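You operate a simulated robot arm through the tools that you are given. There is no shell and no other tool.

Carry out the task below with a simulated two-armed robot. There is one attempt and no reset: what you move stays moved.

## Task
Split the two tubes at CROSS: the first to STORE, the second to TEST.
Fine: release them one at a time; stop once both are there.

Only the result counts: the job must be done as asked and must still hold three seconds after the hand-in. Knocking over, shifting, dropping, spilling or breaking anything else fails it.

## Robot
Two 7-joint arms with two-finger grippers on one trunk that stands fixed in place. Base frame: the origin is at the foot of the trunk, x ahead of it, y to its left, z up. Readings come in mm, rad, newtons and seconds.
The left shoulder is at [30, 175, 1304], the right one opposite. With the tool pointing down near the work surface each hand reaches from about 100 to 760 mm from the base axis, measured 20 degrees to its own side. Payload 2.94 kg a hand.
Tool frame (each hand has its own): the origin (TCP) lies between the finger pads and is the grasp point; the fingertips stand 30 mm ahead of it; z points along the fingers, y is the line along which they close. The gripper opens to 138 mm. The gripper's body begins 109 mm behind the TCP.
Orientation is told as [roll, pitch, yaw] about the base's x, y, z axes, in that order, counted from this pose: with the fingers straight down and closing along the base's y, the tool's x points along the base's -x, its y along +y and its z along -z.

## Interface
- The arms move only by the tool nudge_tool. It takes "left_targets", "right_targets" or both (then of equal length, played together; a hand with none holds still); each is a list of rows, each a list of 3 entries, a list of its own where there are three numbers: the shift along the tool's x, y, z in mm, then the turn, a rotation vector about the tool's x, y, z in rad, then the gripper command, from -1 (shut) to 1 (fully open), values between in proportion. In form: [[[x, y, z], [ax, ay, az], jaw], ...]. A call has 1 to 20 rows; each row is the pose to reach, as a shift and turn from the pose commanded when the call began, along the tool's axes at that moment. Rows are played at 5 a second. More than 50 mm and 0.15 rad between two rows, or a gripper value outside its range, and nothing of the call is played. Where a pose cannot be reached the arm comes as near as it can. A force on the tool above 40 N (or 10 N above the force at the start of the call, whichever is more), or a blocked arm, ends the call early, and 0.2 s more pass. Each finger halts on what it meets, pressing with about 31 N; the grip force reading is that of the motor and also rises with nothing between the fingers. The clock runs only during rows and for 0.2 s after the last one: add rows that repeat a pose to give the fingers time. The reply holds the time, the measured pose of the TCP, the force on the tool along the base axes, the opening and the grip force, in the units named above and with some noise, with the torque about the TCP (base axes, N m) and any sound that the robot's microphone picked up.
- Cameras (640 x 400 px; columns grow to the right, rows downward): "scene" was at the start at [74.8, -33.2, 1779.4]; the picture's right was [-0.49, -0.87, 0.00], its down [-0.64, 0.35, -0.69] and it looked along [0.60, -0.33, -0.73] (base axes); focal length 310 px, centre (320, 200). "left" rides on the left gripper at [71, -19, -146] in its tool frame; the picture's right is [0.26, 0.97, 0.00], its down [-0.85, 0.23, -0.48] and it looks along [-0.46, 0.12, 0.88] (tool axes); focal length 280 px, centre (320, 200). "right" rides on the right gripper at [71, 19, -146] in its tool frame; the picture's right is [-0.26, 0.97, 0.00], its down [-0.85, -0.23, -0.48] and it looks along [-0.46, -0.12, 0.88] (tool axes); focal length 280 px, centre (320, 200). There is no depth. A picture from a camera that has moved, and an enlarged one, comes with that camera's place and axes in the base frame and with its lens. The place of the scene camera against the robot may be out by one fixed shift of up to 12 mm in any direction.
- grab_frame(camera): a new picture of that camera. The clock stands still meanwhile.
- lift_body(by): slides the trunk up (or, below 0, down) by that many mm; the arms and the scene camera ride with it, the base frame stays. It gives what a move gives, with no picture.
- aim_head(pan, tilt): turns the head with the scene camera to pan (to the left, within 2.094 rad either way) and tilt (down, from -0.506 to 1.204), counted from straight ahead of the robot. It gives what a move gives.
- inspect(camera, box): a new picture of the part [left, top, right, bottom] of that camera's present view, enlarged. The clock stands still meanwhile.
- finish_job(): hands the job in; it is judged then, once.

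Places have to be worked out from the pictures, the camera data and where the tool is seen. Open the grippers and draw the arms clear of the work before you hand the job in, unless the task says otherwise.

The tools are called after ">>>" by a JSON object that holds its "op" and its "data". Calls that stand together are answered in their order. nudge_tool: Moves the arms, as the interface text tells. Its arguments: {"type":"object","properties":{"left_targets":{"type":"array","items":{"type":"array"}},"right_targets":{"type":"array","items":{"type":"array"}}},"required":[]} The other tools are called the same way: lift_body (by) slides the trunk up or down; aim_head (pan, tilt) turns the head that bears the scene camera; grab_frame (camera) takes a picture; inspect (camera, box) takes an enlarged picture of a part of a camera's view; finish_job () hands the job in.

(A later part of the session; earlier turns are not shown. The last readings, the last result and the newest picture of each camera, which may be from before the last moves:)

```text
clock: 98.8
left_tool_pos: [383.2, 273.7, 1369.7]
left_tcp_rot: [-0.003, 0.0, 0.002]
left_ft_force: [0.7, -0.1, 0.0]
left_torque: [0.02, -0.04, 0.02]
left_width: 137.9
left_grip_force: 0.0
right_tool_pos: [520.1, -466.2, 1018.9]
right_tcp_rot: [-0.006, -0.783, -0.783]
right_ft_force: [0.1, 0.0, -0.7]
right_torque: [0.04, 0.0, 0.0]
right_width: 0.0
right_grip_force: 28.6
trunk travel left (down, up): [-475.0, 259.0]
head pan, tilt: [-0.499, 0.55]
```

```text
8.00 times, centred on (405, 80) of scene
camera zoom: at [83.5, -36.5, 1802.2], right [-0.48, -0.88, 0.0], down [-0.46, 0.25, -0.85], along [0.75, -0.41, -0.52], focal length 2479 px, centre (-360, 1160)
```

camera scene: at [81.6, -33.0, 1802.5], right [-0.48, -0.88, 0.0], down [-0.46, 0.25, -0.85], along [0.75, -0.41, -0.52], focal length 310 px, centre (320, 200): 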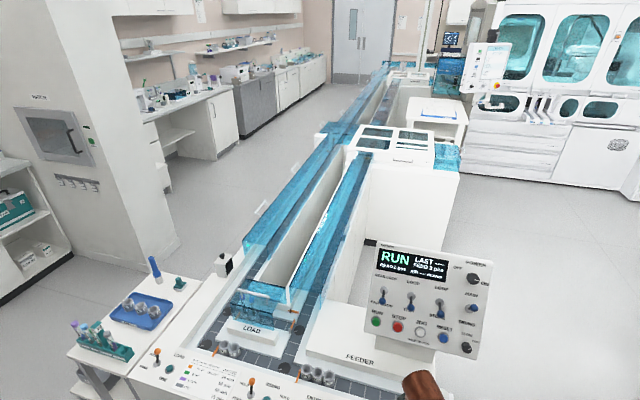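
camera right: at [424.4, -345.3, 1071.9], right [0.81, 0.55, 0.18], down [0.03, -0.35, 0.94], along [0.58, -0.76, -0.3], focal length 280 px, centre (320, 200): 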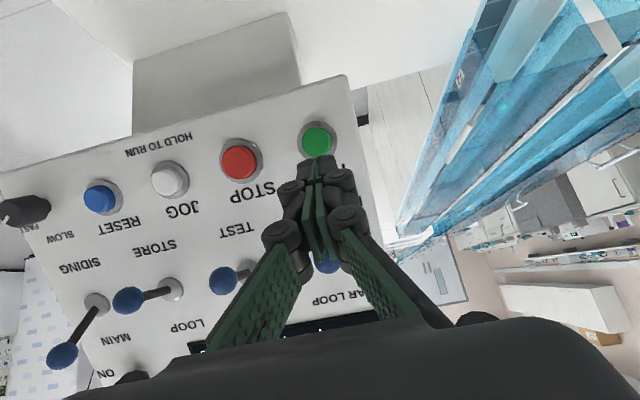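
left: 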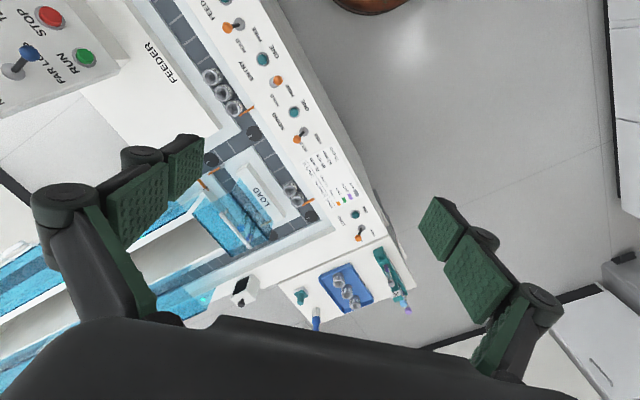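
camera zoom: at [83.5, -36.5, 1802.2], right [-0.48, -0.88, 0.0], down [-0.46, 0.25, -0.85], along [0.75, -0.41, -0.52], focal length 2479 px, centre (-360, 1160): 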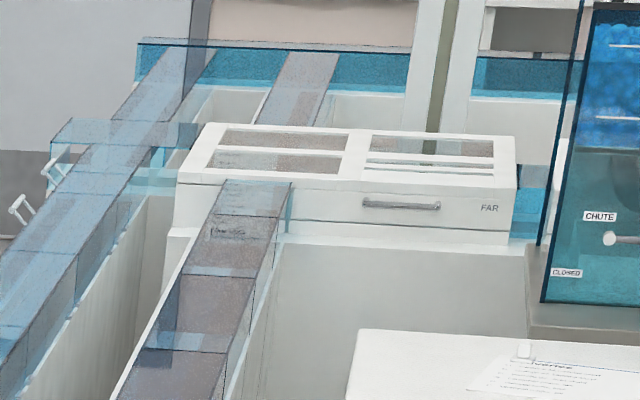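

The display still shows RUN and the right lane stays clear. I'll now push the NEAR/FAR ball up from below to NEAR LOOP.

>>> {"op": "nudge_tool", "data": {"right_targets": [[[-10, -7, -4], [0, 0, 0], -1], [[-32, -13, -4], [0, 0, 0], -1], [[-42, -13, -4], [0, 0, 0], -1], [[-50, -13, -7], [0, 0, 0], -1], [[-58, -13, -10.5], [0, 0, 0], -1], [[-66, -13, -14], [0, 0, 0], -1], [[-74, -13, -17], [0, 0, 0], -1], [[-82, -13, -20.5], [0, 0, 0], -1], [[-84, -13, -21.5], [0, 0, 0], -1]]}}

>>> {"op": "grab_frame", "data": {"camera": "right"}}

>>> {"op": "inspect", "data": {"camera": "scene", "box": [350, 230, 510, 350]}}

```text
clock: 100.8
left_tool_pos: [383.7, 273.4, 1369.0]
left_tcp_rot: [0.0, -0.001, 0.001]
left_ft_force: [0.8, 0.0, 0.1]
left_torque: [0.02, -0.03, -0.01]
left_width: 138.1
left_grip_force: 0.1
right_tool_pos: [540.4, -505.8, 1087.2]
right_tcp_rot: [-0.01, -0.772, -0.776]
right_ft_force: [-9.1, 9.2, -24.0]
right_torque: [0.52, 0.51, 0.08]
right_width: 6.0
right_grip_force: 28.3
trunk travel left (down, up): [-475.0, 259.0]
head pan, tilt: [-0.499, 0.55]
```

```text
taken
camera right: at [445.9, -385.3, 1142.3], right [0.81, 0.55, 0.18], down [0.04, -0.35, 0.94], along [0.58, -0.76, -0.31], focal length 280 px, centre (320, 200)
```

right: 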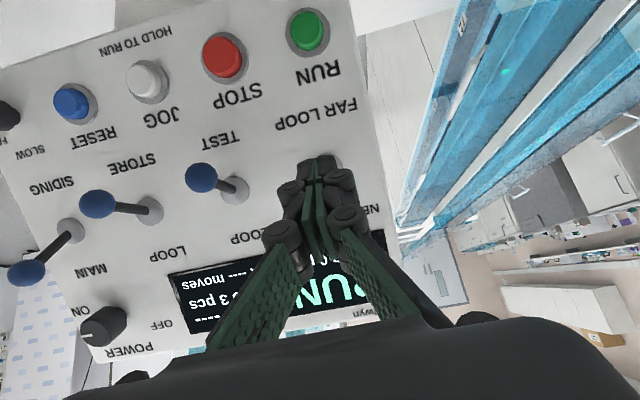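

```text
3.33 times, centred on (430, 290) of scene
camera zoom: at [84.6, -37.1, 1801.7], right [-0.48, -0.88, 0.0], down [-0.46, 0.25, -0.85], along [0.75, -0.41, -0.52], focal length 1033 px, centre (-47, -100)
```

zoom: 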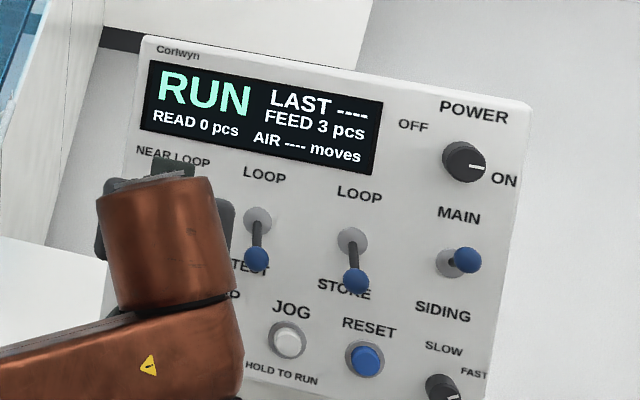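

The hand met about 27 N at the top stop. I'll back off to the earlier stand-off pose and verify the lever and the NEAR junction flag.

>>> {"op": "nudge_tool", "data": {"right_targets": [[[5, 0, -3], [0, 0, 0], -1], [[10, 0, -22], [0, 0, 0], -1], [[45, 6, -8], [0, 0, 0], -1], [[84, 13, 21], [0, 0, 0], -1]]}}

>>> {"op": "inspect", "data": {"camera": "scene", "box": [350, 230, 510, 350]}}

>>> {"op": "inspect", "data": {"camera": "scene", "box": [300, 110, 380, 160]}}

>>> {"op": "inspect", "data": {"camera": "scene", "box": [365, 55, 445, 105]}}

```text
clock: 101.8
left_tool_pos: [382.9, 275.4, 1369.9]
left_tcp_rot: [0.001, -0.001, 0.002]
left_ft_force: [-0.9, -0.6, 0.2]
left_torque: [-0.02, 0.03, 0.0]
left_width: 138.0
left_grip_force: 0.0
right_tool_pos: [520.5, -465.1, 1017.5]
right_tcp_rot: [-0.007, -0.785, -0.781]
right_ft_force: [0.4, -0.1, 0.3]
right_torque: [-0.03, -0.01, -0.01]
right_width: 0.0
right_grip_force: 28.4
trunk travel left (down, up): [-475.0, 259.0]
head pan, tilt: [-0.499, 0.55]
```

```text
3.33 times, centred on (430, 290) of scene
camera zoom: at [84.3, -36.1, 1802.0], right [-0.48, -0.88, 0.0], down [-0.46, 0.25, -0.85], along [0.75, -0.41, -0.52], focal length 1033 px, centre (-47, -100)
```

zoom: 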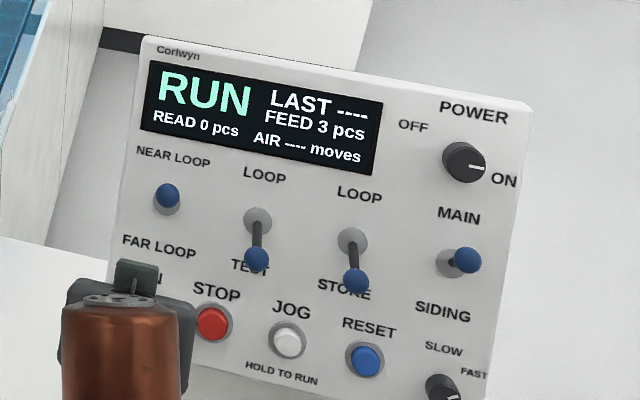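

```text
8.00 times, centred on (340, 135) of scene
camera zoom: at [84.3, -36.1, 1802.0], right [-0.48, -0.88, 0.0], down [-0.46, 0.25, -0.85], along [0.75, -0.41, -0.52], focal length 2479 px, centre (160, 720)
```

zoom: 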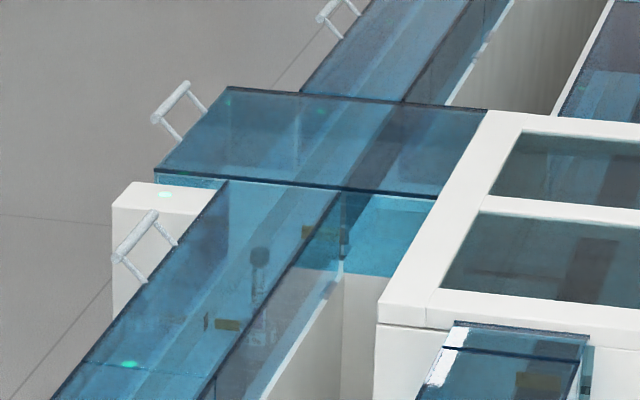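

```text
8.00 times, centred on (405, 80) of scene
camera zoom: at [84.3, -36.1, 1802.0], right [-0.48, -0.88, 0.0], down [-0.46, 0.25, -0.85], along [0.75, -0.41, -0.52], focal length 2479 px, centre (-360, 1160)
```

zoom: 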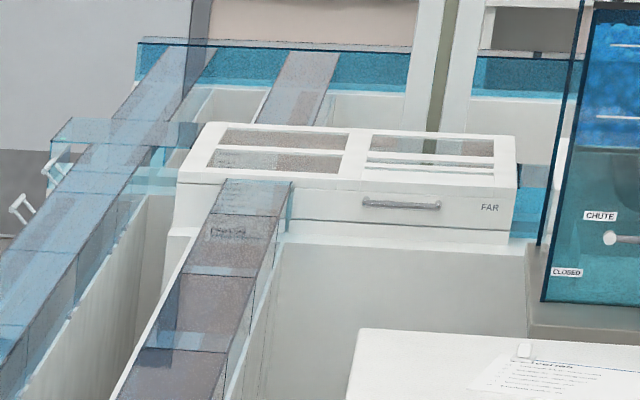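

NEAR LOOP is set and its flag now bars the left lane at the junction. I'll check the FAR stub for tube 1 while moving the hand back over CROSS ONE.

>>> {"op": "nudge_tool", "data": {"right_targets": [[[28, -16, -5], [-0.0382, 0.0928, -0.0925], -1], [[56, -33, -10], [-0.0764, 0.1855, -0.185], -1], [[84, -50, -15], [-0.1146, 0.2783, -0.2775], -1], [[112, -67, -19], [-0.1528, 0.371, -0.37], -1], [[141, -83, -24], [-0.1909, 0.4638, -0.4625], -1], [[169, -100, -29], [-0.2291, 0.5566, -0.555], -1], [[197, -116, -34], [-0.2673, 0.6493, -0.6475], -1], [[226, -132, -39], [-0.3055, 0.7421, -0.74], -1]]}}

>>> {"op": "inspect", "data": {"camera": "scene", "box": [415, 65, 445, 95]}}

>>> {"op": "inspect", "data": {"camera": "scene", "box": [385, 65, 435, 95]}}

>>> {"op": "grab_frame", "data": {"camera": "right"}}

```text
clock: 103.6
left_tool_pos: [382.8, 274.6, 1369.3]
left_tcp_rot: [0.0, 0.001, 0.001]
left_ft_force: [-0.3, 0.0, 0.3]
left_torque: [-0.04, 0.01, -0.02]
left_width: 138.0
left_grip_force: 0.1
right_tool_pos: [293.8, -427.1, 889.5]
right_tcp_rot: [-0.001, 0.003, -0.003]
right_ft_force: [-0.3, -0.1, 0.3]
right_torque: [0.0, 0.03, -0.03]
right_width: 0.0
right_grip_force: 28.2
trunk travel left (down, up): [-475.0, 259.0]
head pan, tilt: [-0.499, 0.55]
```

```text
13.33 times, centred on (430, 80) of scene
camera zoom: at [83.4, -36.7, 1802.1], right [-0.48, -0.88, 0.0], down [-0.46, 0.25, -0.85], along [0.75, -0.41, -0.52], focal length 4131 px, centre (-1147, 1800)
```

zoom: 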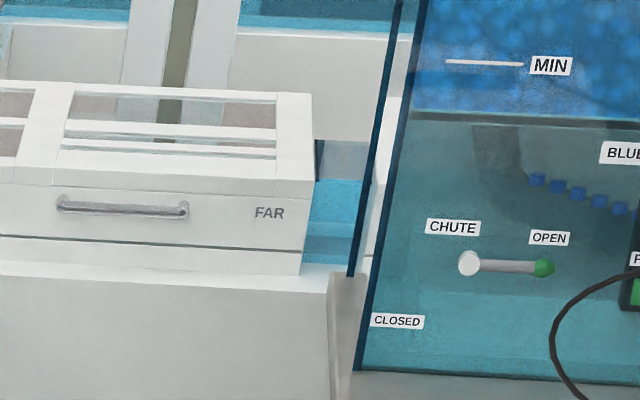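

```text
12.80 times, centred on (410, 80) of scene
camera zoom: at [83.4, -36.7, 1802.1], right [-0.48, -0.88, 0.0], down [-0.46, 0.25, -0.85], along [0.75, -0.41, -0.52], focal length 3966 px, centre (-832, 1736)
```

zoom: 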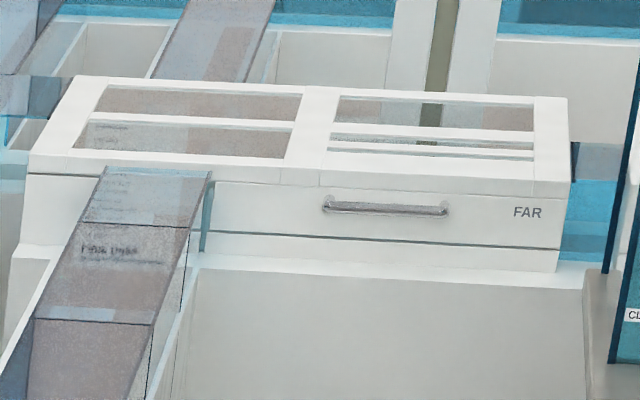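

```text
taken
camera right: at [222.7, -408.0, 1034.5], right [0.27, 0.96, 0.0], down [0.85, -0.23, 0.47], along [0.46, -0.13, -0.88], focal length 280 px, centre (320, 200)
```

right: 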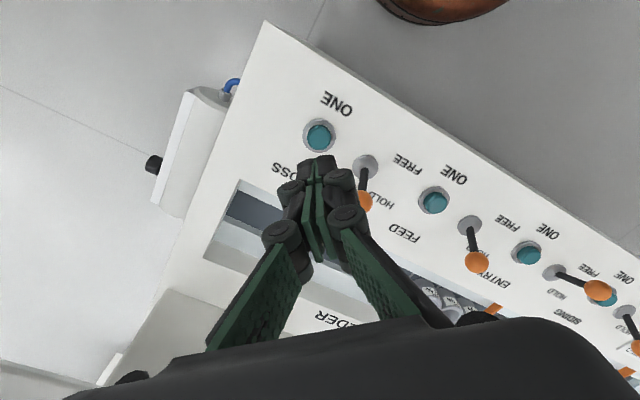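

The hand is above CROSS ONE again (button about (295.5,−428.4)), and nothing lies on the right lane. I'll press ONE once more for the second tube.

>>> {"op": "nudge_tool", "data": {"right_targets": [[[-2, -1, 45], [0, 0, 0], -1], [[-2, -1, 75], [0, 0, 0], -1], [[-2, -1, 88], [0, 0, 0], -1], [[-2, -1, 94], [0, 0, 0], -1], [[-2, -1, 97], [0, 0, 0], -1], [[-2, -1, 75], [0, 0, 0], -1], [[-2, -1, 35], [0, 0, 0], -1]]}}

>>> {"op": "inspect", "data": {"camera": "scene", "box": [300, 110, 380, 160]}}

```text
clock: 104.6
left_tool_pos: [381.4, 277.4, 1371.8]
left_tcp_rot: [-0.004, -0.001, 0.002]
left_ft_force: [0.4, -0.5, -0.6]
left_torque: [0.05, 0.06, -0.02]
left_width: 138.2
left_grip_force: 0.1
right_tool_pos: [293.6, -428.0, 800.7]
right_tcp_rot: [-0.009, -0.006, -0.006]
right_ft_force: [-9.7, 15.2, 38.8]
right_torque: [0.44, 0.31, 0.0]
right_width: 6.1
right_grip_force: 28.7
trunk travel left (down, up): [-475.0, 259.0]
head pan, tilt: [-0.499, 0.55]
heard: click
stopped in row 5 (right hand): the force on the tool passed its limit at 46 N (the readings are from after the stop); the commanded pose is now the measured one
```

```text
8.00 times, centred on (340, 135) of scene
camera zoom: at [81.6, -33.0, 1802.6], right [-0.48, -0.88, 0.0], down [-0.46, 0.25, -0.85], along [0.75, -0.41, -0.52], focal length 2479 px, centre (160, 720)
```

zoom: 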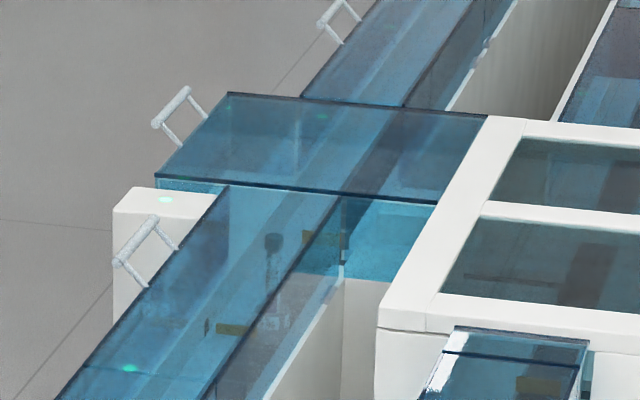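

The click came and the second tube is moving past the gate toward the junction flag. I'll lift off and head back toward the console's STOP button while following it.

>>> {"op": "nudge_tool", "data": {"right_targets": [[[0, 0, -25], [0, 0, 0], -1], [[0, 0, -62], [0, 0, 0], -1]]}}

>>> {"op": "inspect", "data": {"camera": "scene", "box": [300, 110, 380, 160]}}

>>> {"op": "nudge_tool", "data": {"right_targets": [[[-28, -5, -20], [0.0382, -0.0928, 0.0925], -1], [[-56, -10, -40], [0.0764, -0.1855, 0.185], -1], [[-84, -15, -60], [0.1146, -0.2783, 0.2775], -1], [[-112, -20, -80], [0.1528, -0.371, 0.37], -1], [[-140, -25, -100], [0.1909, -0.4638, 0.4625], -1], [[-168, -30, -120], [0.2291, -0.5566, 0.555], -1], [[-196, -35, -137], [0.2673, -0.6493, 0.6475], -1], [[-224, -40, -153], [0.3055, -0.7421, 0.74], -1]]}}

>>> {"op": "inspect", "data": {"camera": "scene", "box": [300, 110, 400, 170]}}

```text
clock: 105.2
left_tool_pos: [383.5, 276.9, 1369.1]
left_tcp_rot: [-0.002, -0.002, 0.003]
left_ft_force: [0.7, 0.7, -0.3]
left_torque: [-0.04, -0.04, 0.01]
left_width: 137.9
left_grip_force: 0.0
right_tool_pos: [294.6, -430.7, 861.2]
right_tcp_rot: [-0.01, -0.003, -0.007]
right_ft_force: [-0.4, 0.2, 0.6]
right_torque: [0.01, 0.01, -0.03]
right_width: 0.2
right_grip_force: 28.4
trunk travel left (down, up): [-475.0, 259.0]
head pan, tilt: [-0.499, 0.55]
```

```text
8.00 times, centred on (340, 135) of scene
camera zoom: at [83.0, -34.9, 1802.1], right [-0.48, -0.88, 0.0], down [-0.46, 0.25, -0.85], along [0.75, -0.41, -0.52], focal length 2479 px, centre (160, 720)
```

zoom: 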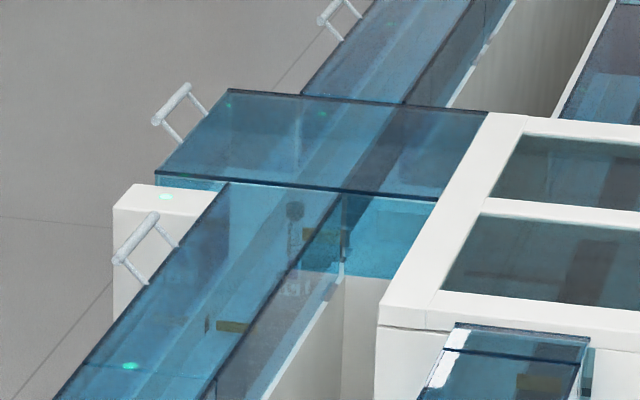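

```text
clock: 107.0
left_tool_pos: [383.6, 274.3, 1368.5]
left_tcp_rot: [-0.001, 0.001, 0.002]
left_ft_force: [1.7, -0.5, 0.3]
left_torque: [-0.02, 0.01, 0.01]
left_width: 138.0
left_grip_force: 0.0
right_tool_pos: [518.2, -469.6, 1015.2]
right_tcp_rot: [-0.005, -0.785, -0.786]
right_ft_force: [0.2, -0.5, 0.2]
right_torque: [0.02, 0.01, 0.01]
right_width: 0.0
right_grip_force: 28.5
right hand out of reach, approached as far as the arm can: row 8
trunk travel left (down, up): [-475.0, 259.0]
head pan, tilt: [-0.499, 0.55]
```

```text
6.40 times, centred on (350, 140) of scene
camera zoom: at [84.1, -36.0, 1802.0], right [-0.48, -0.88, 0.0], down [-0.46, 0.25, -0.85], along [0.75, -0.41, -0.52], focal length 1983 px, centre (128, 584)
```

zoom: 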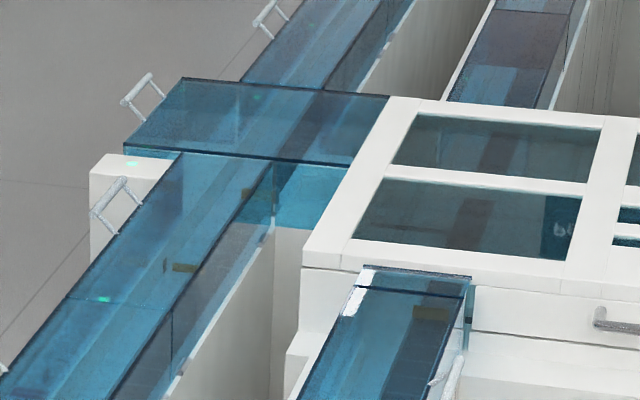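

The second tube has left the gate stretch and should be in the NEAR crossing. I'll wait 2 s and look into the NEAR windows.

>>> {"op": "nudge_tool", "data": {"right_targets": [[[0, 0, 0], [0, 0, 0], -1], [[0, 0, 0], [0, 0, 0], -1], [[0, 0, 0], [0, 0, 0], -1], [[0, 0, 0], [0, 0, 0], -1], [[0, 0, 0], [0, 0, 0], -1], [[0, 0, 0], [0, 0, 0], -1]]}}

>>> {"op": "inspect", "data": {"camera": "scene", "box": [310, 110, 390, 160]}}

>>> {"op": "inspect", "data": {"camera": "scene", "box": [340, 120, 440, 180]}}

```text
clock: 108.4
left_tool_pos: [382.8, 276.2, 1369.8]
left_tcp_rot: [-0.002, 0.0, 0.002]
left_ft_force: [-0.5, 0.2, 0.9]
left_torque: [0.04, 0.01, 0.01]
left_width: 138.0
left_grip_force: 0.0
right_tool_pos: [517.8, -470.6, 1014.6]
right_tcp_rot: [-0.007, -0.784, -0.784]
right_ft_force: [-0.4, 0.5, 0.3]
right_torque: [0.0, 0.0, -0.02]
right_width: 0.2
right_grip_force: 28.3
trunk travel left (down, up): [-475.0, 259.0]
head pan, tilt: [-0.499, 0.55]
```

```text
8.00 times, centred on (350, 135) of scene
camera zoom: at [83.8, -36.3, 1802.1], right [-0.48, -0.88, 0.0], down [-0.46, 0.25, -0.85], along [0.75, -0.41, -0.52], focal length 2479 px, centre (80, 720)
```

zoom: 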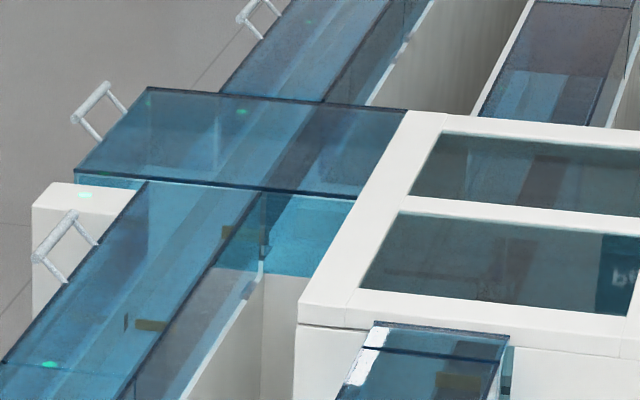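

```text
6.40 times, centred on (390, 150) of scene
camera zoom: at [83.8, -36.3, 1802.1], right [-0.48, -0.88, 0.0], down [-0.46, 0.25, -0.85], along [0.75, -0.41, -0.52], focal length 1983 px, centre (-128, 520)
```

zoom: 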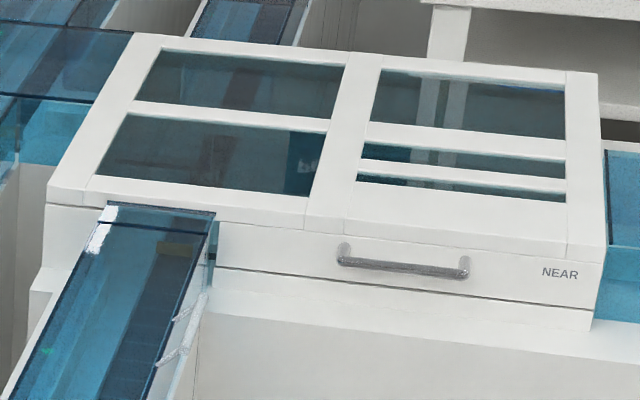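

I can make out the tube in the NEAR window, turning onto the right lane toward the TEST flag. I'll zoom and step on in short waits.

>>> {"op": "inspect", "data": {"camera": "scene", "box": [355, 130, 395, 155]}}

>>> {"op": "nudge_tool", "data": {"right_targets": [[[0, 0, 0], [0, 0, 0], -1], [[0, 0, 0], [0, 0, 0], -1], [[0, 0, 0], [0, 0, 0], -1], [[0, 0, 0], [0, 0, 0], -1]]}}

>>> {"op": "inspect", "data": {"camera": "scene", "box": [345, 135, 395, 165]}}

>>> {"op": "nudge_tool", "data": {"right_targets": [[[0, 0, 0], [0, 0, 0], -1], [[0, 0, 0], [0, 0, 0], -1], [[0, 0, 0], [0, 0, 0], -1], [[0, 0, 0], [0, 0, 0], -1], [[0, 0, 0], [0, 0, 0], -1]]}}

>>> {"op": "inspect", "data": {"camera": "scene", "box": [345, 135, 395, 165]}}

```text
16.00 times, centred on (375, 142) of scene
camera zoom: at [83.8, -36.3, 1802.1], right [-0.48, -0.88, 0.0], down [-0.46, 0.25, -0.85], along [0.75, -0.41, -0.52], focal length 4958 px, centre (-560, 1120)
```

zoom: 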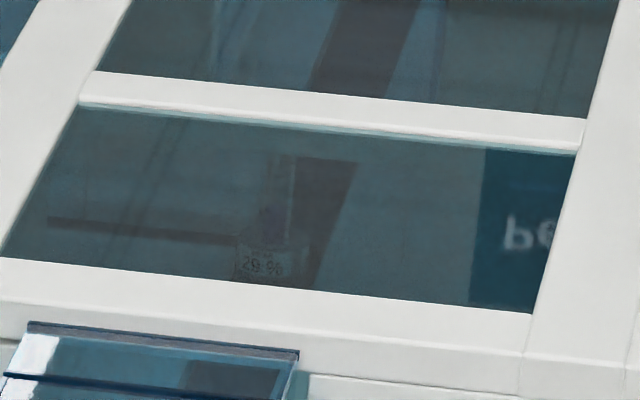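

```text
clock: 109.4
left_tool_pos: [383.7, 274.9, 1369.8]
left_tcp_rot: [-0.002, -0.001, 0.002]
left_ft_force: [-0.2, 0.4, 0.1]
left_torque: [-0.01, -0.01, 0.03]
left_width: 138.1
left_grip_force: 0.1
right_tool_pos: [518.4, -470.0, 1013.8]
right_tcp_rot: [-0.005, -0.781, -0.783]
right_ft_force: [0.1, -0.5, -0.2]
right_torque: [0.01, -0.02, 0.01]
right_width: 0.1
right_grip_force: 28.6
trunk travel left (down, up): [-475.0, 259.0]
head pan, tilt: [-0.499, 0.55]
```

```text
12.80 times, centred on (370, 150) of scene
camera zoom: at [83.7, -36.4, 1802.1], right [-0.48, -0.88, 0.0], down [-0.46, 0.25, -0.85], along [0.75, -0.41, -0.52], focal length 3966 px, centre (-320, 840)
```

zoom: 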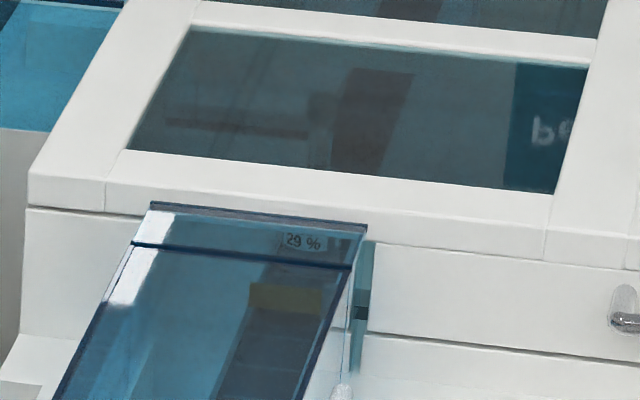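

```text
clock: 110.6
left_tool_pos: [383.1, 276.0, 1370.9]
left_tcp_rot: [-0.001, 0.001, 0.002]
left_ft_force: [0.4, 1.1, 0.4]
left_torque: [0.02, 0.01, 0.0]
left_width: 138.2
left_grip_force: 0.1
right_tool_pos: [519.5, -470.8, 1014.8]
right_tcp_rot: [-0.007, -0.783, -0.784]
right_ft_force: [0.3, 0.5, 0.2]
right_torque: [0.01, 0.01, -0.01]
right_width: 0.2
right_grip_force: 29.0
trunk travel left (down, up): [-475.0, 259.0]
head pan, tilt: [-0.499, 0.55]
```

```text
12.80 times, centred on (370, 150) of scene
camera zoom: at [83.7, -36.4, 1802.1], right [-0.48, -0.88, 0.0], down [-0.46, 0.25, -0.85], along [0.75, -0.41, -0.52], focal length 3966 px, centre (-320, 840)
```

zoom: 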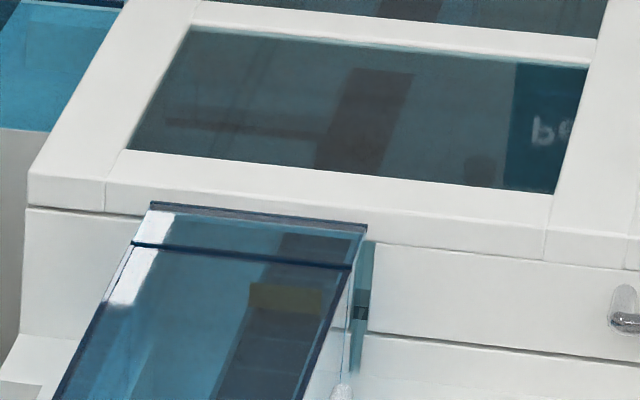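

At the flag the second tube (carrier 29) was turned into the branch toward the NEAR stub, i.e. TEST. I'll bring the fingertips in front of STOP while it travels on, then check the stub.

>>> {"op": "nudge_tool", "data": {"right_targets": [[[1, -22, 0], [0, 0, 0], -1], [[3, -44, 0], [0, 0, 0], -1], [[4, -65, 8], [0, 0, 0], -1], [[4, -65, 8], [0, 0, 0], -1], [[4, -65, 8], [0, 0, 0], -1], [[4, -65, 8], [0, 0, 0], -1]]}}

>>> {"op": "inspect", "data": {"camera": "scene", "box": [390, 125, 470, 175]}}

>>> {"op": "grab_frame", "data": {"camera": "right"}}

```text
clock: 112.0
left_tool_pos: [382.5, 274.9, 1369.1]
left_tcp_rot: [-0.002, 0.001, 0.0]
left_ft_force: [-0.6, 0.0, -0.5]
left_torque: [0.03, 0.0, 0.01]
left_width: 138.1
left_grip_force: 0.0
right_tool_pos: [475.2, -520.5, 1007.0]
right_tcp_rot: [-0.006, -0.785, -0.783]
right_ft_force: [0.8, 0.0, 0.7]
right_torque: [0.0, 0.03, 0.01]
right_width: 0.0
right_grip_force: 28.4
trunk travel left (down, up): [-475.0, 259.0]
head pan, tilt: [-0.499, 0.55]
```

```text
8.00 times, centred on (430, 150) of scene
camera zoom: at [83.7, -36.5, 1802.1], right [-0.48, -0.88, 0.0], down [-0.46, 0.25, -0.85], along [0.75, -0.41, -0.52], focal length 2479 px, centre (-560, 600)
```

zoom: 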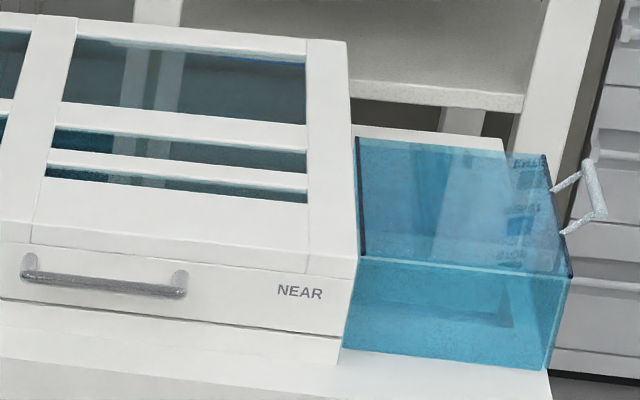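

```text
taken
camera right: at [380.8, -398.4, 1060.6], right [0.82, 0.55, 0.18], down [0.03, -0.35, 0.94], along [0.58, -0.76, -0.3], focal length 280 px, centre (320, 200)
```

right: 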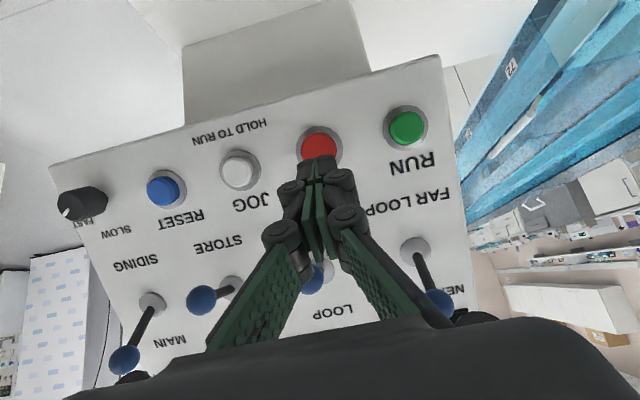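

The fingertips are in line with STOP. I'll wait 3 s and check the NEAR stub and the display.

>>> {"op": "nudge_tool", "data": {"right_targets": [[[0, 0, 0], [0, 0, 0], -1], [[0, 0, 0], [0, 0, 0], -1], [[0, 0, 0], [0, 0, 0], -1], [[0, 0, 0], [0, 0, 0], -1], [[0, 0, 0], [0, 0, 0], -1], [[0, 0, 0], [0, 0, 0], -1], [[0, 0, 0], [0, 0, 0], -1], [[0, 0, 0], [0, 0, 0], -1], [[0, 0, 0], [0, 0, 0], -1], [[0, 0, 0], [0, 0, 0], -1], [[0, 0, 0], [0, 0, 0], -1], [[0, 0, 0], [0, 0, 0], -1], [[0, 0, 0], [0, 0, 0], -1], [[0, 0, 0], [0, 0, 0], -1], [[0, 0, 0], [0, 0, 0], -1]]}}

>>> {"op": "inspect", "data": {"camera": "scene", "box": [390, 125, 470, 175]}}

>>> {"op": "inspect", "data": {"camera": "scene", "box": [350, 230, 510, 350]}}

>>> {"op": "inspect", "data": {"camera": "scene", "box": [390, 60, 440, 95]}}

```text
clock: 115.2
left_tool_pos: [383.7, 274.4, 1370.7]
left_tcp_rot: [-0.002, 0.0, 0.001]
left_ft_force: [0.4, 1.0, 0.3]
left_torque: [-0.04, -0.02, -0.01]
left_width: 138.0
left_grip_force: 0.1
right_tool_pos: [474.5, -519.5, 1007.3]
right_tcp_rot: [-0.006, -0.785, -0.783]
right_ft_force: [-0.4, 0.3, 0.5]
right_torque: [0.02, -0.01, 0.02]
right_width: 0.0
right_grip_force: 28.3
trunk travel left (down, up): [-475.0, 259.0]
head pan, tilt: [-0.499, 0.55]
```

```text
8.00 times, centred on (430, 150) of scene
camera zoom: at [83.7, -36.5, 1802.1], right [-0.48, -0.88, 0.0], down [-0.46, 0.25, -0.85], along [0.75, -0.41, -0.52], focal length 2479 px, centre (-560, 600)
```

zoom: 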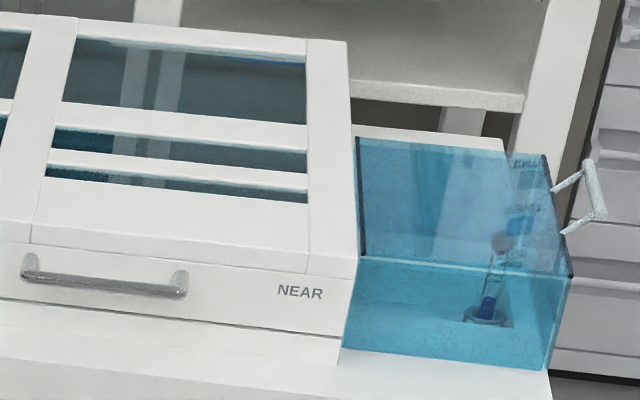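

```text
3.33 times, centred on (430, 290) of scene
camera zoom: at [83.7, -36.5, 1802.1], right [-0.48, -0.88, 0.0], down [-0.46, 0.25, -0.85], along [0.75, -0.41, -0.52], focal length 1033 px, centre (-47, -100)
```

zoom: 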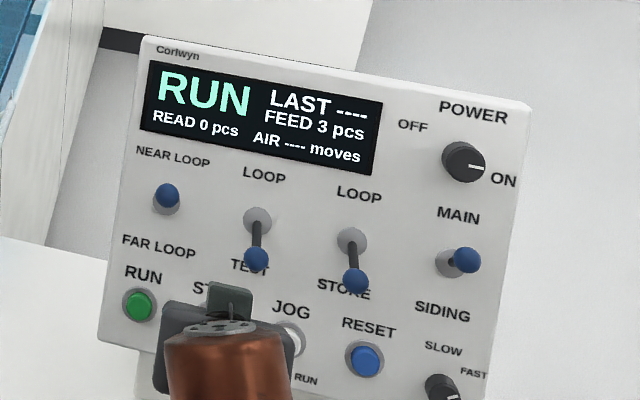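

```text
11.43 times, centred on (415, 78) of scene
camera zoom: at [83.7, -36.5, 1802.1], right [-0.48, -0.88, 0.0], down [-0.46, 0.25, -0.85], along [0.75, -0.41, -0.52], focal length 3541 px, centre (-766, 1600)
```

zoom: 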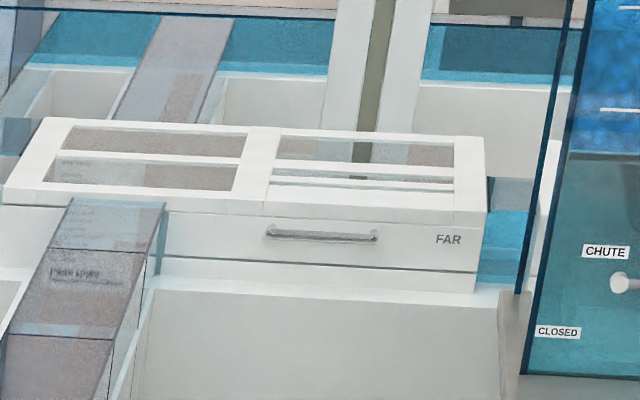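

The second tube now stands in the NEAR stub (TEST). I'll wait 2 s more to let it settle and compare, and look again for tube 1 in the FAR stub.

>>> {"op": "nudge_tool", "data": {"right_targets": [[[0, 0, 0], [0, 0, 0], -1], [[0, 0, 0], [0, 0, 0], -1], [[0, 0, 0], [0, 0, 0], -1], [[0, 0, 0], [0, 0, 0], -1], [[0, 0, 0], [0, 0, 0], -1], [[0, 0, 0], [0, 0, 0], -1], [[0, 0, 0], [0, 0, 0], -1], [[0, 0, 0], [0, 0, 0], -1], [[0, 0, 0], [0, 0, 0], -1], [[0, 0, 0], [0, 0, 0], -1]]}}

>>> {"op": "inspect", "data": {"camera": "scene", "box": [425, 130, 470, 175]}}

>>> {"op": "inspect", "data": {"camera": "scene", "box": [420, 60, 450, 90]}}

>>> {"op": "inspect", "data": {"camera": "scene", "box": [300, 60, 440, 240]}}

```text
clock: 117.4
left_tool_pos: [384.1, 275.9, 1370.2]
left_tcp_rot: [-0.001, 0.0, 0.003]
left_ft_force: [-0.8, 0.0, -0.2]
left_torque: [-0.01, 0.03, 0.04]
left_width: 137.8
left_grip_force: 0.0
right_tool_pos: [475.5, -520.8, 1007.2]
right_tcp_rot: [-0.007, -0.786, -0.782]
right_ft_force: [0.4, 1.1, -0.2]
right_torque: [0.02, 0.01, -0.01]
right_width: 0.0
right_grip_force: 28.4
trunk travel left (down, up): [-475.0, 259.0]
head pan, tilt: [-0.499, 0.55]
```

```text
8.89 times, centred on (448, 152) of scene
camera zoom: at [83.7, -36.5, 1802.1], right [-0.48, -0.88, 0.0], down [-0.46, 0.25, -0.85], along [0.75, -0.41, -0.52], focal length 2754 px, centre (-813, 622)
```

zoom: 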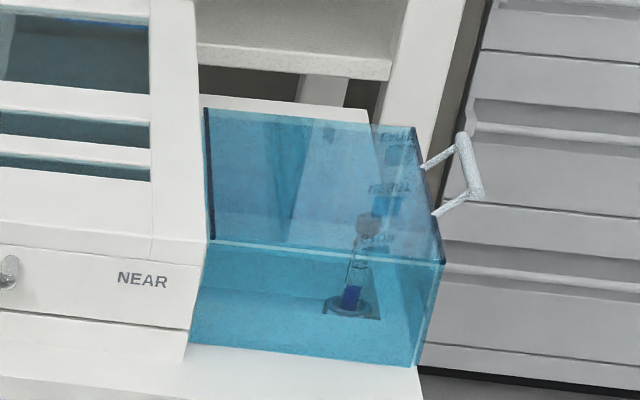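

```text
13.33 times, centred on (435, 75) of scene
camera zoom: at [83.7, -36.5, 1802.1], right [-0.48, -0.88, 0.0], down [-0.46, 0.25, -0.85], along [0.75, -0.41, -0.52], focal length 4131 px, centre (-1213, 1867)
```

zoom: 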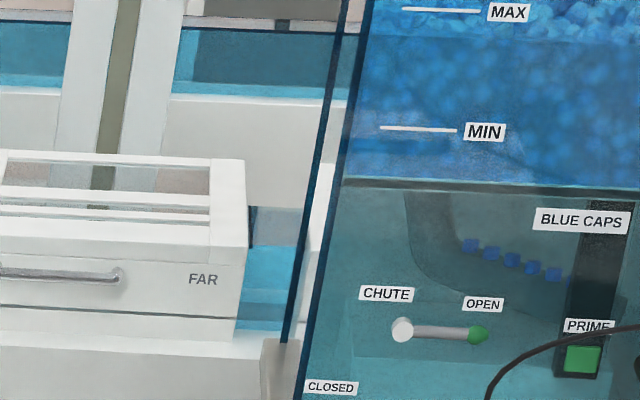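

```text
2.22 times, centred on (370, 150) of scene
camera zoom: at [83.7, -36.5, 1802.1], right [-0.48, -0.88, 0.0], down [-0.46, 0.25, -0.85], along [0.75, -0.41, -0.52], focal length 689 px, centre (209, 311)
```

zoom: 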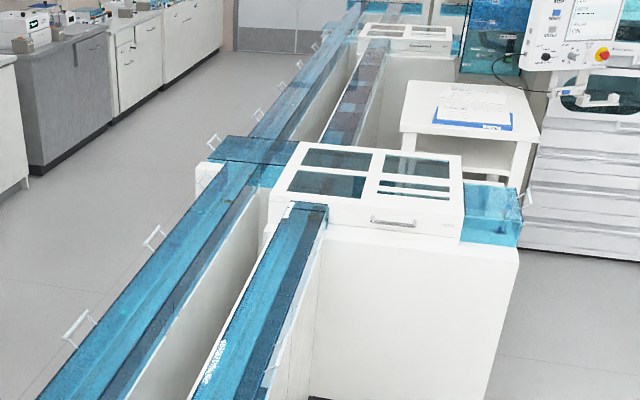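

Tube 2 stands still at the end of the NEAR stub (TEST), and tube 1 passed its flag into STORE over 20 s ago with the lane behind it clear. I'll press STOP now and withdraw.

>>> {"op": "nudge_tool", "data": {"right_targets": [[[4, 1, 18], [0, 0, 0], -1], [[4, 1, 32], [0, 0, 0], -1], [[4, 1, 39], [0, 0, 0], -1], [[4, 1, 43], [0, 0, 0], -1], [[4, 1, 46], [0, 0, 0], -1], [[4, 1, 30], [0, 0, 0], -1], [[4, 1, 5], [0, 0, 0], -1]]}}

>>> {"op": "inspect", "data": {"camera": "scene", "box": [350, 230, 510, 350]}}

```text
clock: 119.0
left_tool_pos: [381.5, 276.8, 1370.2]
left_tcp_rot: [-0.002, -0.001, 0.002]
left_ft_force: [-1.2, 0.5, -0.7]
left_torque: [-0.06, -0.05, -0.06]
left_width: 138.2
left_grip_force: 0.1
right_tool_pos: [477.8, -519.7, 1005.2]
right_tcp_rot: [-0.007, -0.786, -0.782]
right_ft_force: [-1.1, 0.5, -0.2]
right_torque: [0.0, -0.02, 0.0]
right_width: 0.0
right_grip_force: 28.5
right hand out of reach, approached as far as the arm can: row 1, 7
trunk travel left (down, up): [-475.0, 259.0]
head pan, tilt: [-0.499, 0.55]
heard: click
```

```text
3.33 times, centred on (430, 290) of scene
camera zoom: at [81.7, -33.7, 1802.2], right [-0.48, -0.88, 0.0], down [-0.46, 0.25, -0.85], along [0.75, -0.41, -0.52], focal length 1033 px, centre (-47, -100)
```

zoom: 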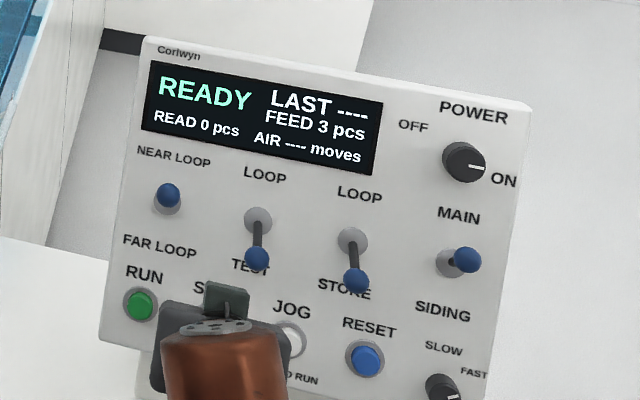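

The display shows READY, so the line is stopped. I'll raise the trunk to lift the hand clear of the console, move it out to the right, open the gripper, and check the whole scene.

>>> {"op": "lift_body", "data": {"by": 255}}

>>> {"op": "nudge_tool", "data": {"right_targets": [[[-2, -45, -10], [0, 0, 0], -1], [[-4, -90, -20], [0, 0, 0], -1], [[-6, -135, -30], [0, 0, 0], -1], [[-8, -180, -40], [0, 0, 0], 1], [[-9, -220, -50], [0, 0, 0], 1], [[-10, -247, -60], [0, 0, 0], 1], [[-10, -247, -60], [0, 0, 0], 1], [[-10, -247, -60], [0, 0, 0], 1], [[-10, -247, -60], [0, 0, 0], 1], [[-10, -247, -60], [0, 0, 0], 1], [[-10, -247, -60], [0, 0, 0], 1], [[-10, -247, -60], [0, 0, 0], 1]]}}

>>> {"op": "grab_frame", "data": {"camera": "scene"}}

>>> {"op": "inspect", "data": {"camera": "scene", "box": [400, 70, 460, 110]}}

>>> {"op": "inspect", "data": {"camera": "scene", "box": [190, 290, 370, 400]}}

>>> {"op": "inspect", "data": {"camera": "scene", "box": [340, 90, 420, 170]}}

>>> {"op": "inspect", "data": {"camera": "scene", "box": [415, 155, 465, 205]}}

```text
clock: 121.7
left_tool_pos: [383.0, 275.5, 1624.1]
left_tcp_rot: [-0.003, 0.001, 0.002]
left_ft_force: [0.0, 0.3, -0.9]
left_torque: [-0.01, 0.0, 0.01]
left_width: 138.0
left_grip_force: 0.1
right_tool_pos: [478.3, -520.3, 1259.7]
right_tcp_rot: [-0.005, -0.791, -0.784]
right_ft_force: [0.5, -0.4, -0.3]
right_torque: [-0.01, 0.02, 0.02]
right_width: 0.0
right_grip_force: 28.4
trunk travel left (down, up): [-730.0, 4.0]
head pan, tilt: [-0.499, 0.55]
```

```text
clock: 124.2
left_tool_pos: [383.2, 275.5, 1625.3]
left_tcp_rot: [-0.001, -0.001, 0.001]
left_ft_force: [-0.9, 0.2, 0.2]
left_torque: [-0.02, -0.01, -0.01]
left_width: 137.9
left_grip_force: 0.1
right_tool_pos: [278.3, -668.3, 1311.6]
right_tcp_rot: [-0.005, -0.79, -0.782]
right_ft_force: [-0.3, 0.2, 0.1]
right_torque: [-0.01, -0.02, -0.02]
right_width: 138.3
right_grip_force: 0.1
right hand out of reach, approached as far as the arm can: row 2, 3
trunk travel left (down, up): [-730.0, 4.0]
head pan, tilt: [-0.499, 0.55]
```

```text
taken
camera scene: at [62.9, -35.5, 2056.7], right [-0.48, -0.88, 0.0], down [-0.46, 0.25, -0.85], along [0.75, -0.41, -0.52], focal length 310 px, centre (320, 200)
```

scene: 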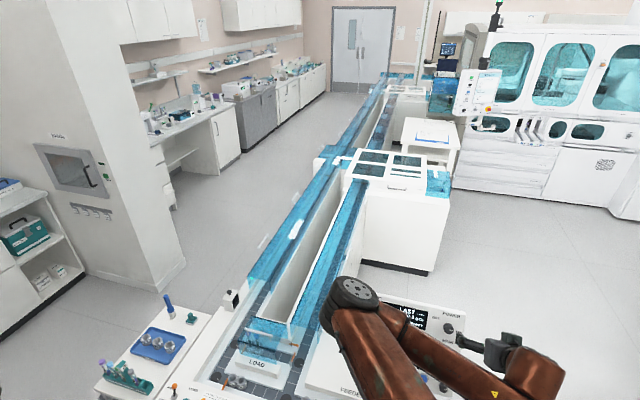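

```text
10.00 times, centred on (430, 90) of scene
camera zoom: at [62.9, -35.5, 2056.7], right [-0.48, -0.88, 0.0], down [-0.46, 0.25, -0.85], along [0.75, -0.41, -0.52], focal length 3098 px, centre (-780, 1300)
```

zoom: 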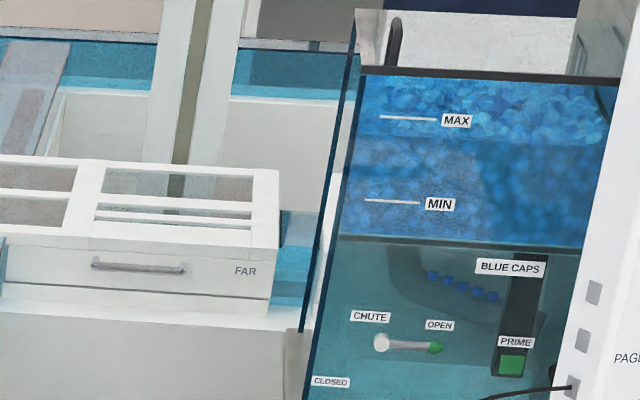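

```text
3.56 times, centred on (280, 345) of scene
camera zoom: at [62.9, -35.5, 2056.7], right [-0.48, -0.88, 0.0], down [-0.46, 0.25, -0.85], along [0.75, -0.41, -0.52], focal length 1102 px, centre (462, -316)
```

zoom: 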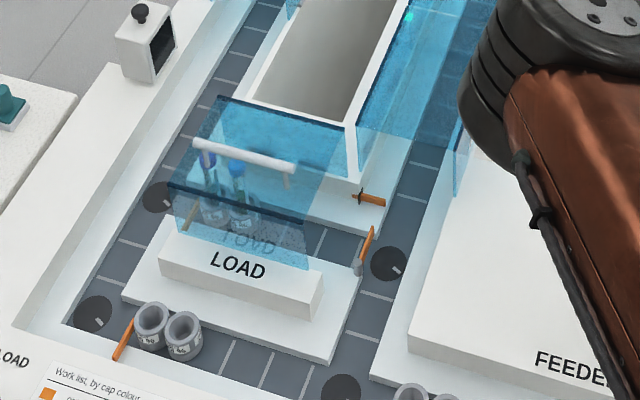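

```text
5.00 times, centred on (380, 130) of scene
camera zoom: at [62.9, -35.5, 2056.7], right [-0.48, -0.88, 0.0], down [-0.46, 0.25, -0.85], along [0.75, -0.41, -0.52], focal length 1549 px, centre (20, 550)
```

zoom: 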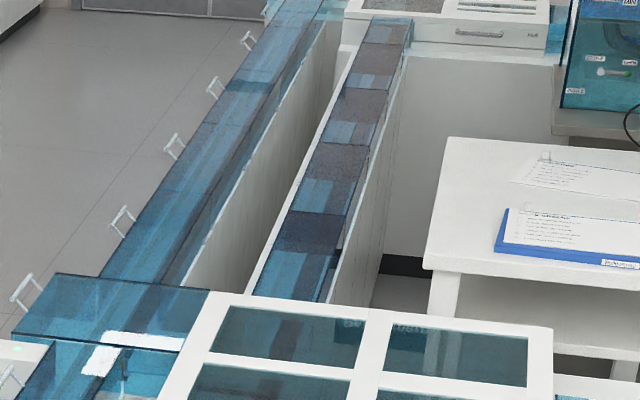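

```text
8.00 times, centred on (440, 180) of scene
camera zoom: at [62.9, -35.5, 2056.7], right [-0.48, -0.88, 0.0], down [-0.46, 0.25, -0.85], along [0.75, -0.41, -0.52], focal length 2479 px, centre (-640, 360)
```

zoom: 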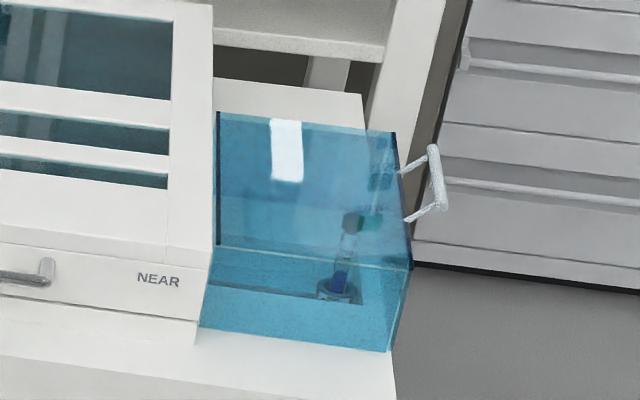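

The front carriers and the SIDING tubes are untouched, tube 2 is in TEST, and the lanes are clear. To double-check tube 1 in the FAR stub, I'll turn the left hand's camera toward it (hand stays high and free).

>>> {"op": "nudge_tool", "data": {"left_targets": [[[0, 15, 0], [0.0416, -0.0761, 0.1057], 1], [[0, 30, 0], [0.0832, -0.1523, 0.2114], 1], [[0, 45, 0], [0.1248, -0.2284, 0.317], 1], [[0, 60, 0], [0.1664, -0.3045, 0.4227], 1], [[0, 75, 0], [0.208, -0.3807, 0.5284], 1], [[0, 90, 0], [0.2496, -0.4568, 0.6341], 1], [[0, 105, 0], [0.2912, -0.5329, 0.7397], 1], [[0, 120, 0], [0.3328, -0.6091, 0.8454], 1], [[0, 135, 0], [0.3744, -0.6852, 0.9511], 1]]}}

>>> {"op": "grab_frame", "data": {"camera": "left"}}

```text
clock: 126.2
left_tool_pos: [383.2, 411.1, 1625.7]
left_tcp_rot: [0.0, -0.752, -1.001]
left_ft_force: [0.1, 0.6, -0.1]
left_torque: [-0.01, -0.02, -0.03]
left_width: 138.0
left_grip_force: 0.0
right_tool_pos: [278.4, -668.9, 1311.9]
right_tcp_rot: [-0.005, -0.79, -0.781]
right_ft_force: [0.1, 0.3, 0.4]
right_torque: [0.0, -0.01, -0.03]
right_width: 137.9
right_grip_force: 0.1
trunk travel left (down, up): [-730.0, 4.0]
head pan, tilt: [-0.499, 0.55]
```

```text
taken
camera left: at [285.8, 526.8, 1684.0], right [0.71, 0.68, -0.18], down [0.35, -0.12, 0.93], along [0.61, -0.72, -0.33], focal length 280 px, centre (320, 200)
```

left: 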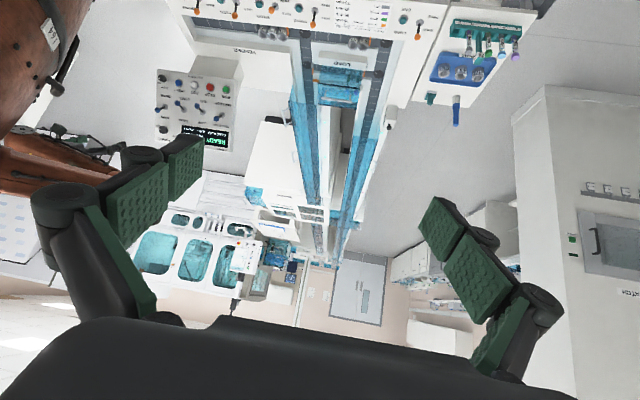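

The left camera sees the line from further left. I'll zoom into the FAR box and stub, and the NEAR stub.

>>> {"op": "inspect", "data": {"camera": "left", "box": [265, 230, 345, 280]}}

>>> {"op": "inspect", "data": {"camera": "left", "box": [282, 242, 322, 267]}}

>>> {"op": "inspect", "data": {"camera": "left", "box": [235, 175, 345, 235]}}

```text
8.00 times, centred on (305, 255) of left
camera zoom: at [285.8, 526.8, 1684.0], right [0.71, 0.68, -0.18], down [0.35, -0.12, 0.93], along [0.61, -0.72, -0.33], focal length 2243 px, centre (440, -240)
```

zoom: 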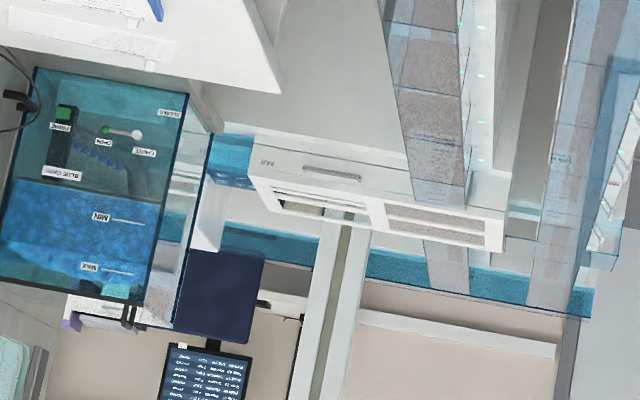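

```text
16.00 times, centred on (302, 254) of left
camera zoom: at [285.8, 526.8, 1684.0], right [0.71, 0.68, -0.18], down [0.35, -0.12, 0.93], along [0.61, -0.72, -0.33], focal length 4486 px, centre (608, -672)
```

zoom: 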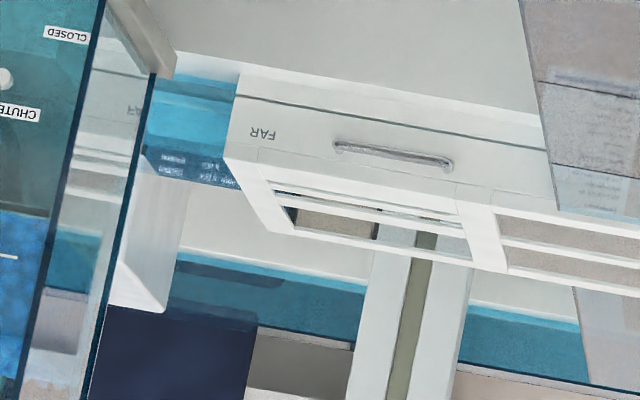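

```text
5.82 times, centred on (290, 205) of left
camera zoom: at [285.8, 526.8, 1684.0], right [0.71, 0.68, -0.18], down [0.35, -0.12, 0.93], along [0.61, -0.72, -0.33], focal length 1631 px, centre (494, 171)
```

zoom: 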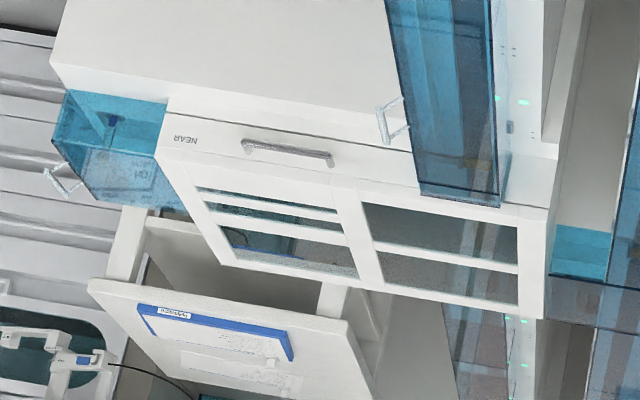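

The visible part of the FAR stub ends just short of where the tube should stand. I'll shift the left hand some 300 mm further left for a slightly better angle.

>>> {"op": "nudge_tool", "data": {"left_targets": [[[23, 20, -21.5], [0, 0, 0], 1], [[46, 40, -43], [0, 0, 0], 1], [[69, 61, -64.5], [0, 0, 0], 1], [[92, 81, -86], [0, 0, 0], 1], [[115, 101, -108], [0, 0, 0], 1], [[138, 121, -129], [0, 0, 0], 1], [[161, 142, -151], [0, 0, 0], 1], [[184, 162, -172], [0, 0, 0], 1]]}}

>>> {"op": "grab_frame", "data": {"camera": "left"}}

```text
clock: 128.1
left_tool_pos: [381.8, 714.4, 1625.0]
left_tcp_rot: [-0.006, -0.751, -0.996]
left_ft_force: [0.4, 0.2, 0.7]
left_torque: [-0.08, 0.01, -0.02]
left_width: 137.8
left_grip_force: 0.0
right_tool_pos: [278.9, -666.7, 1311.6]
right_tcp_rot: [-0.009, -0.791, -0.779]
right_ft_force: [0.2, -0.3, 0.1]
right_torque: [-0.01, 0.02, -0.04]
right_width: 137.8
right_grip_force: 0.0
trunk travel left (down, up): [-730.0, 4.0]
head pan, tilt: [-0.499, 0.55]
```

```text
taken
camera left: at [285.4, 829.8, 1683.4], right [0.71, 0.68, -0.18], down [0.36, -0.12, 0.93], along [0.61, -0.72, -0.33], focal length 280 px, centre (320, 200)
```

left: 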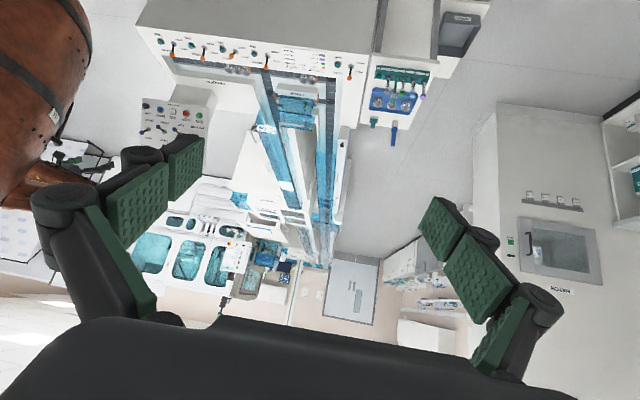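

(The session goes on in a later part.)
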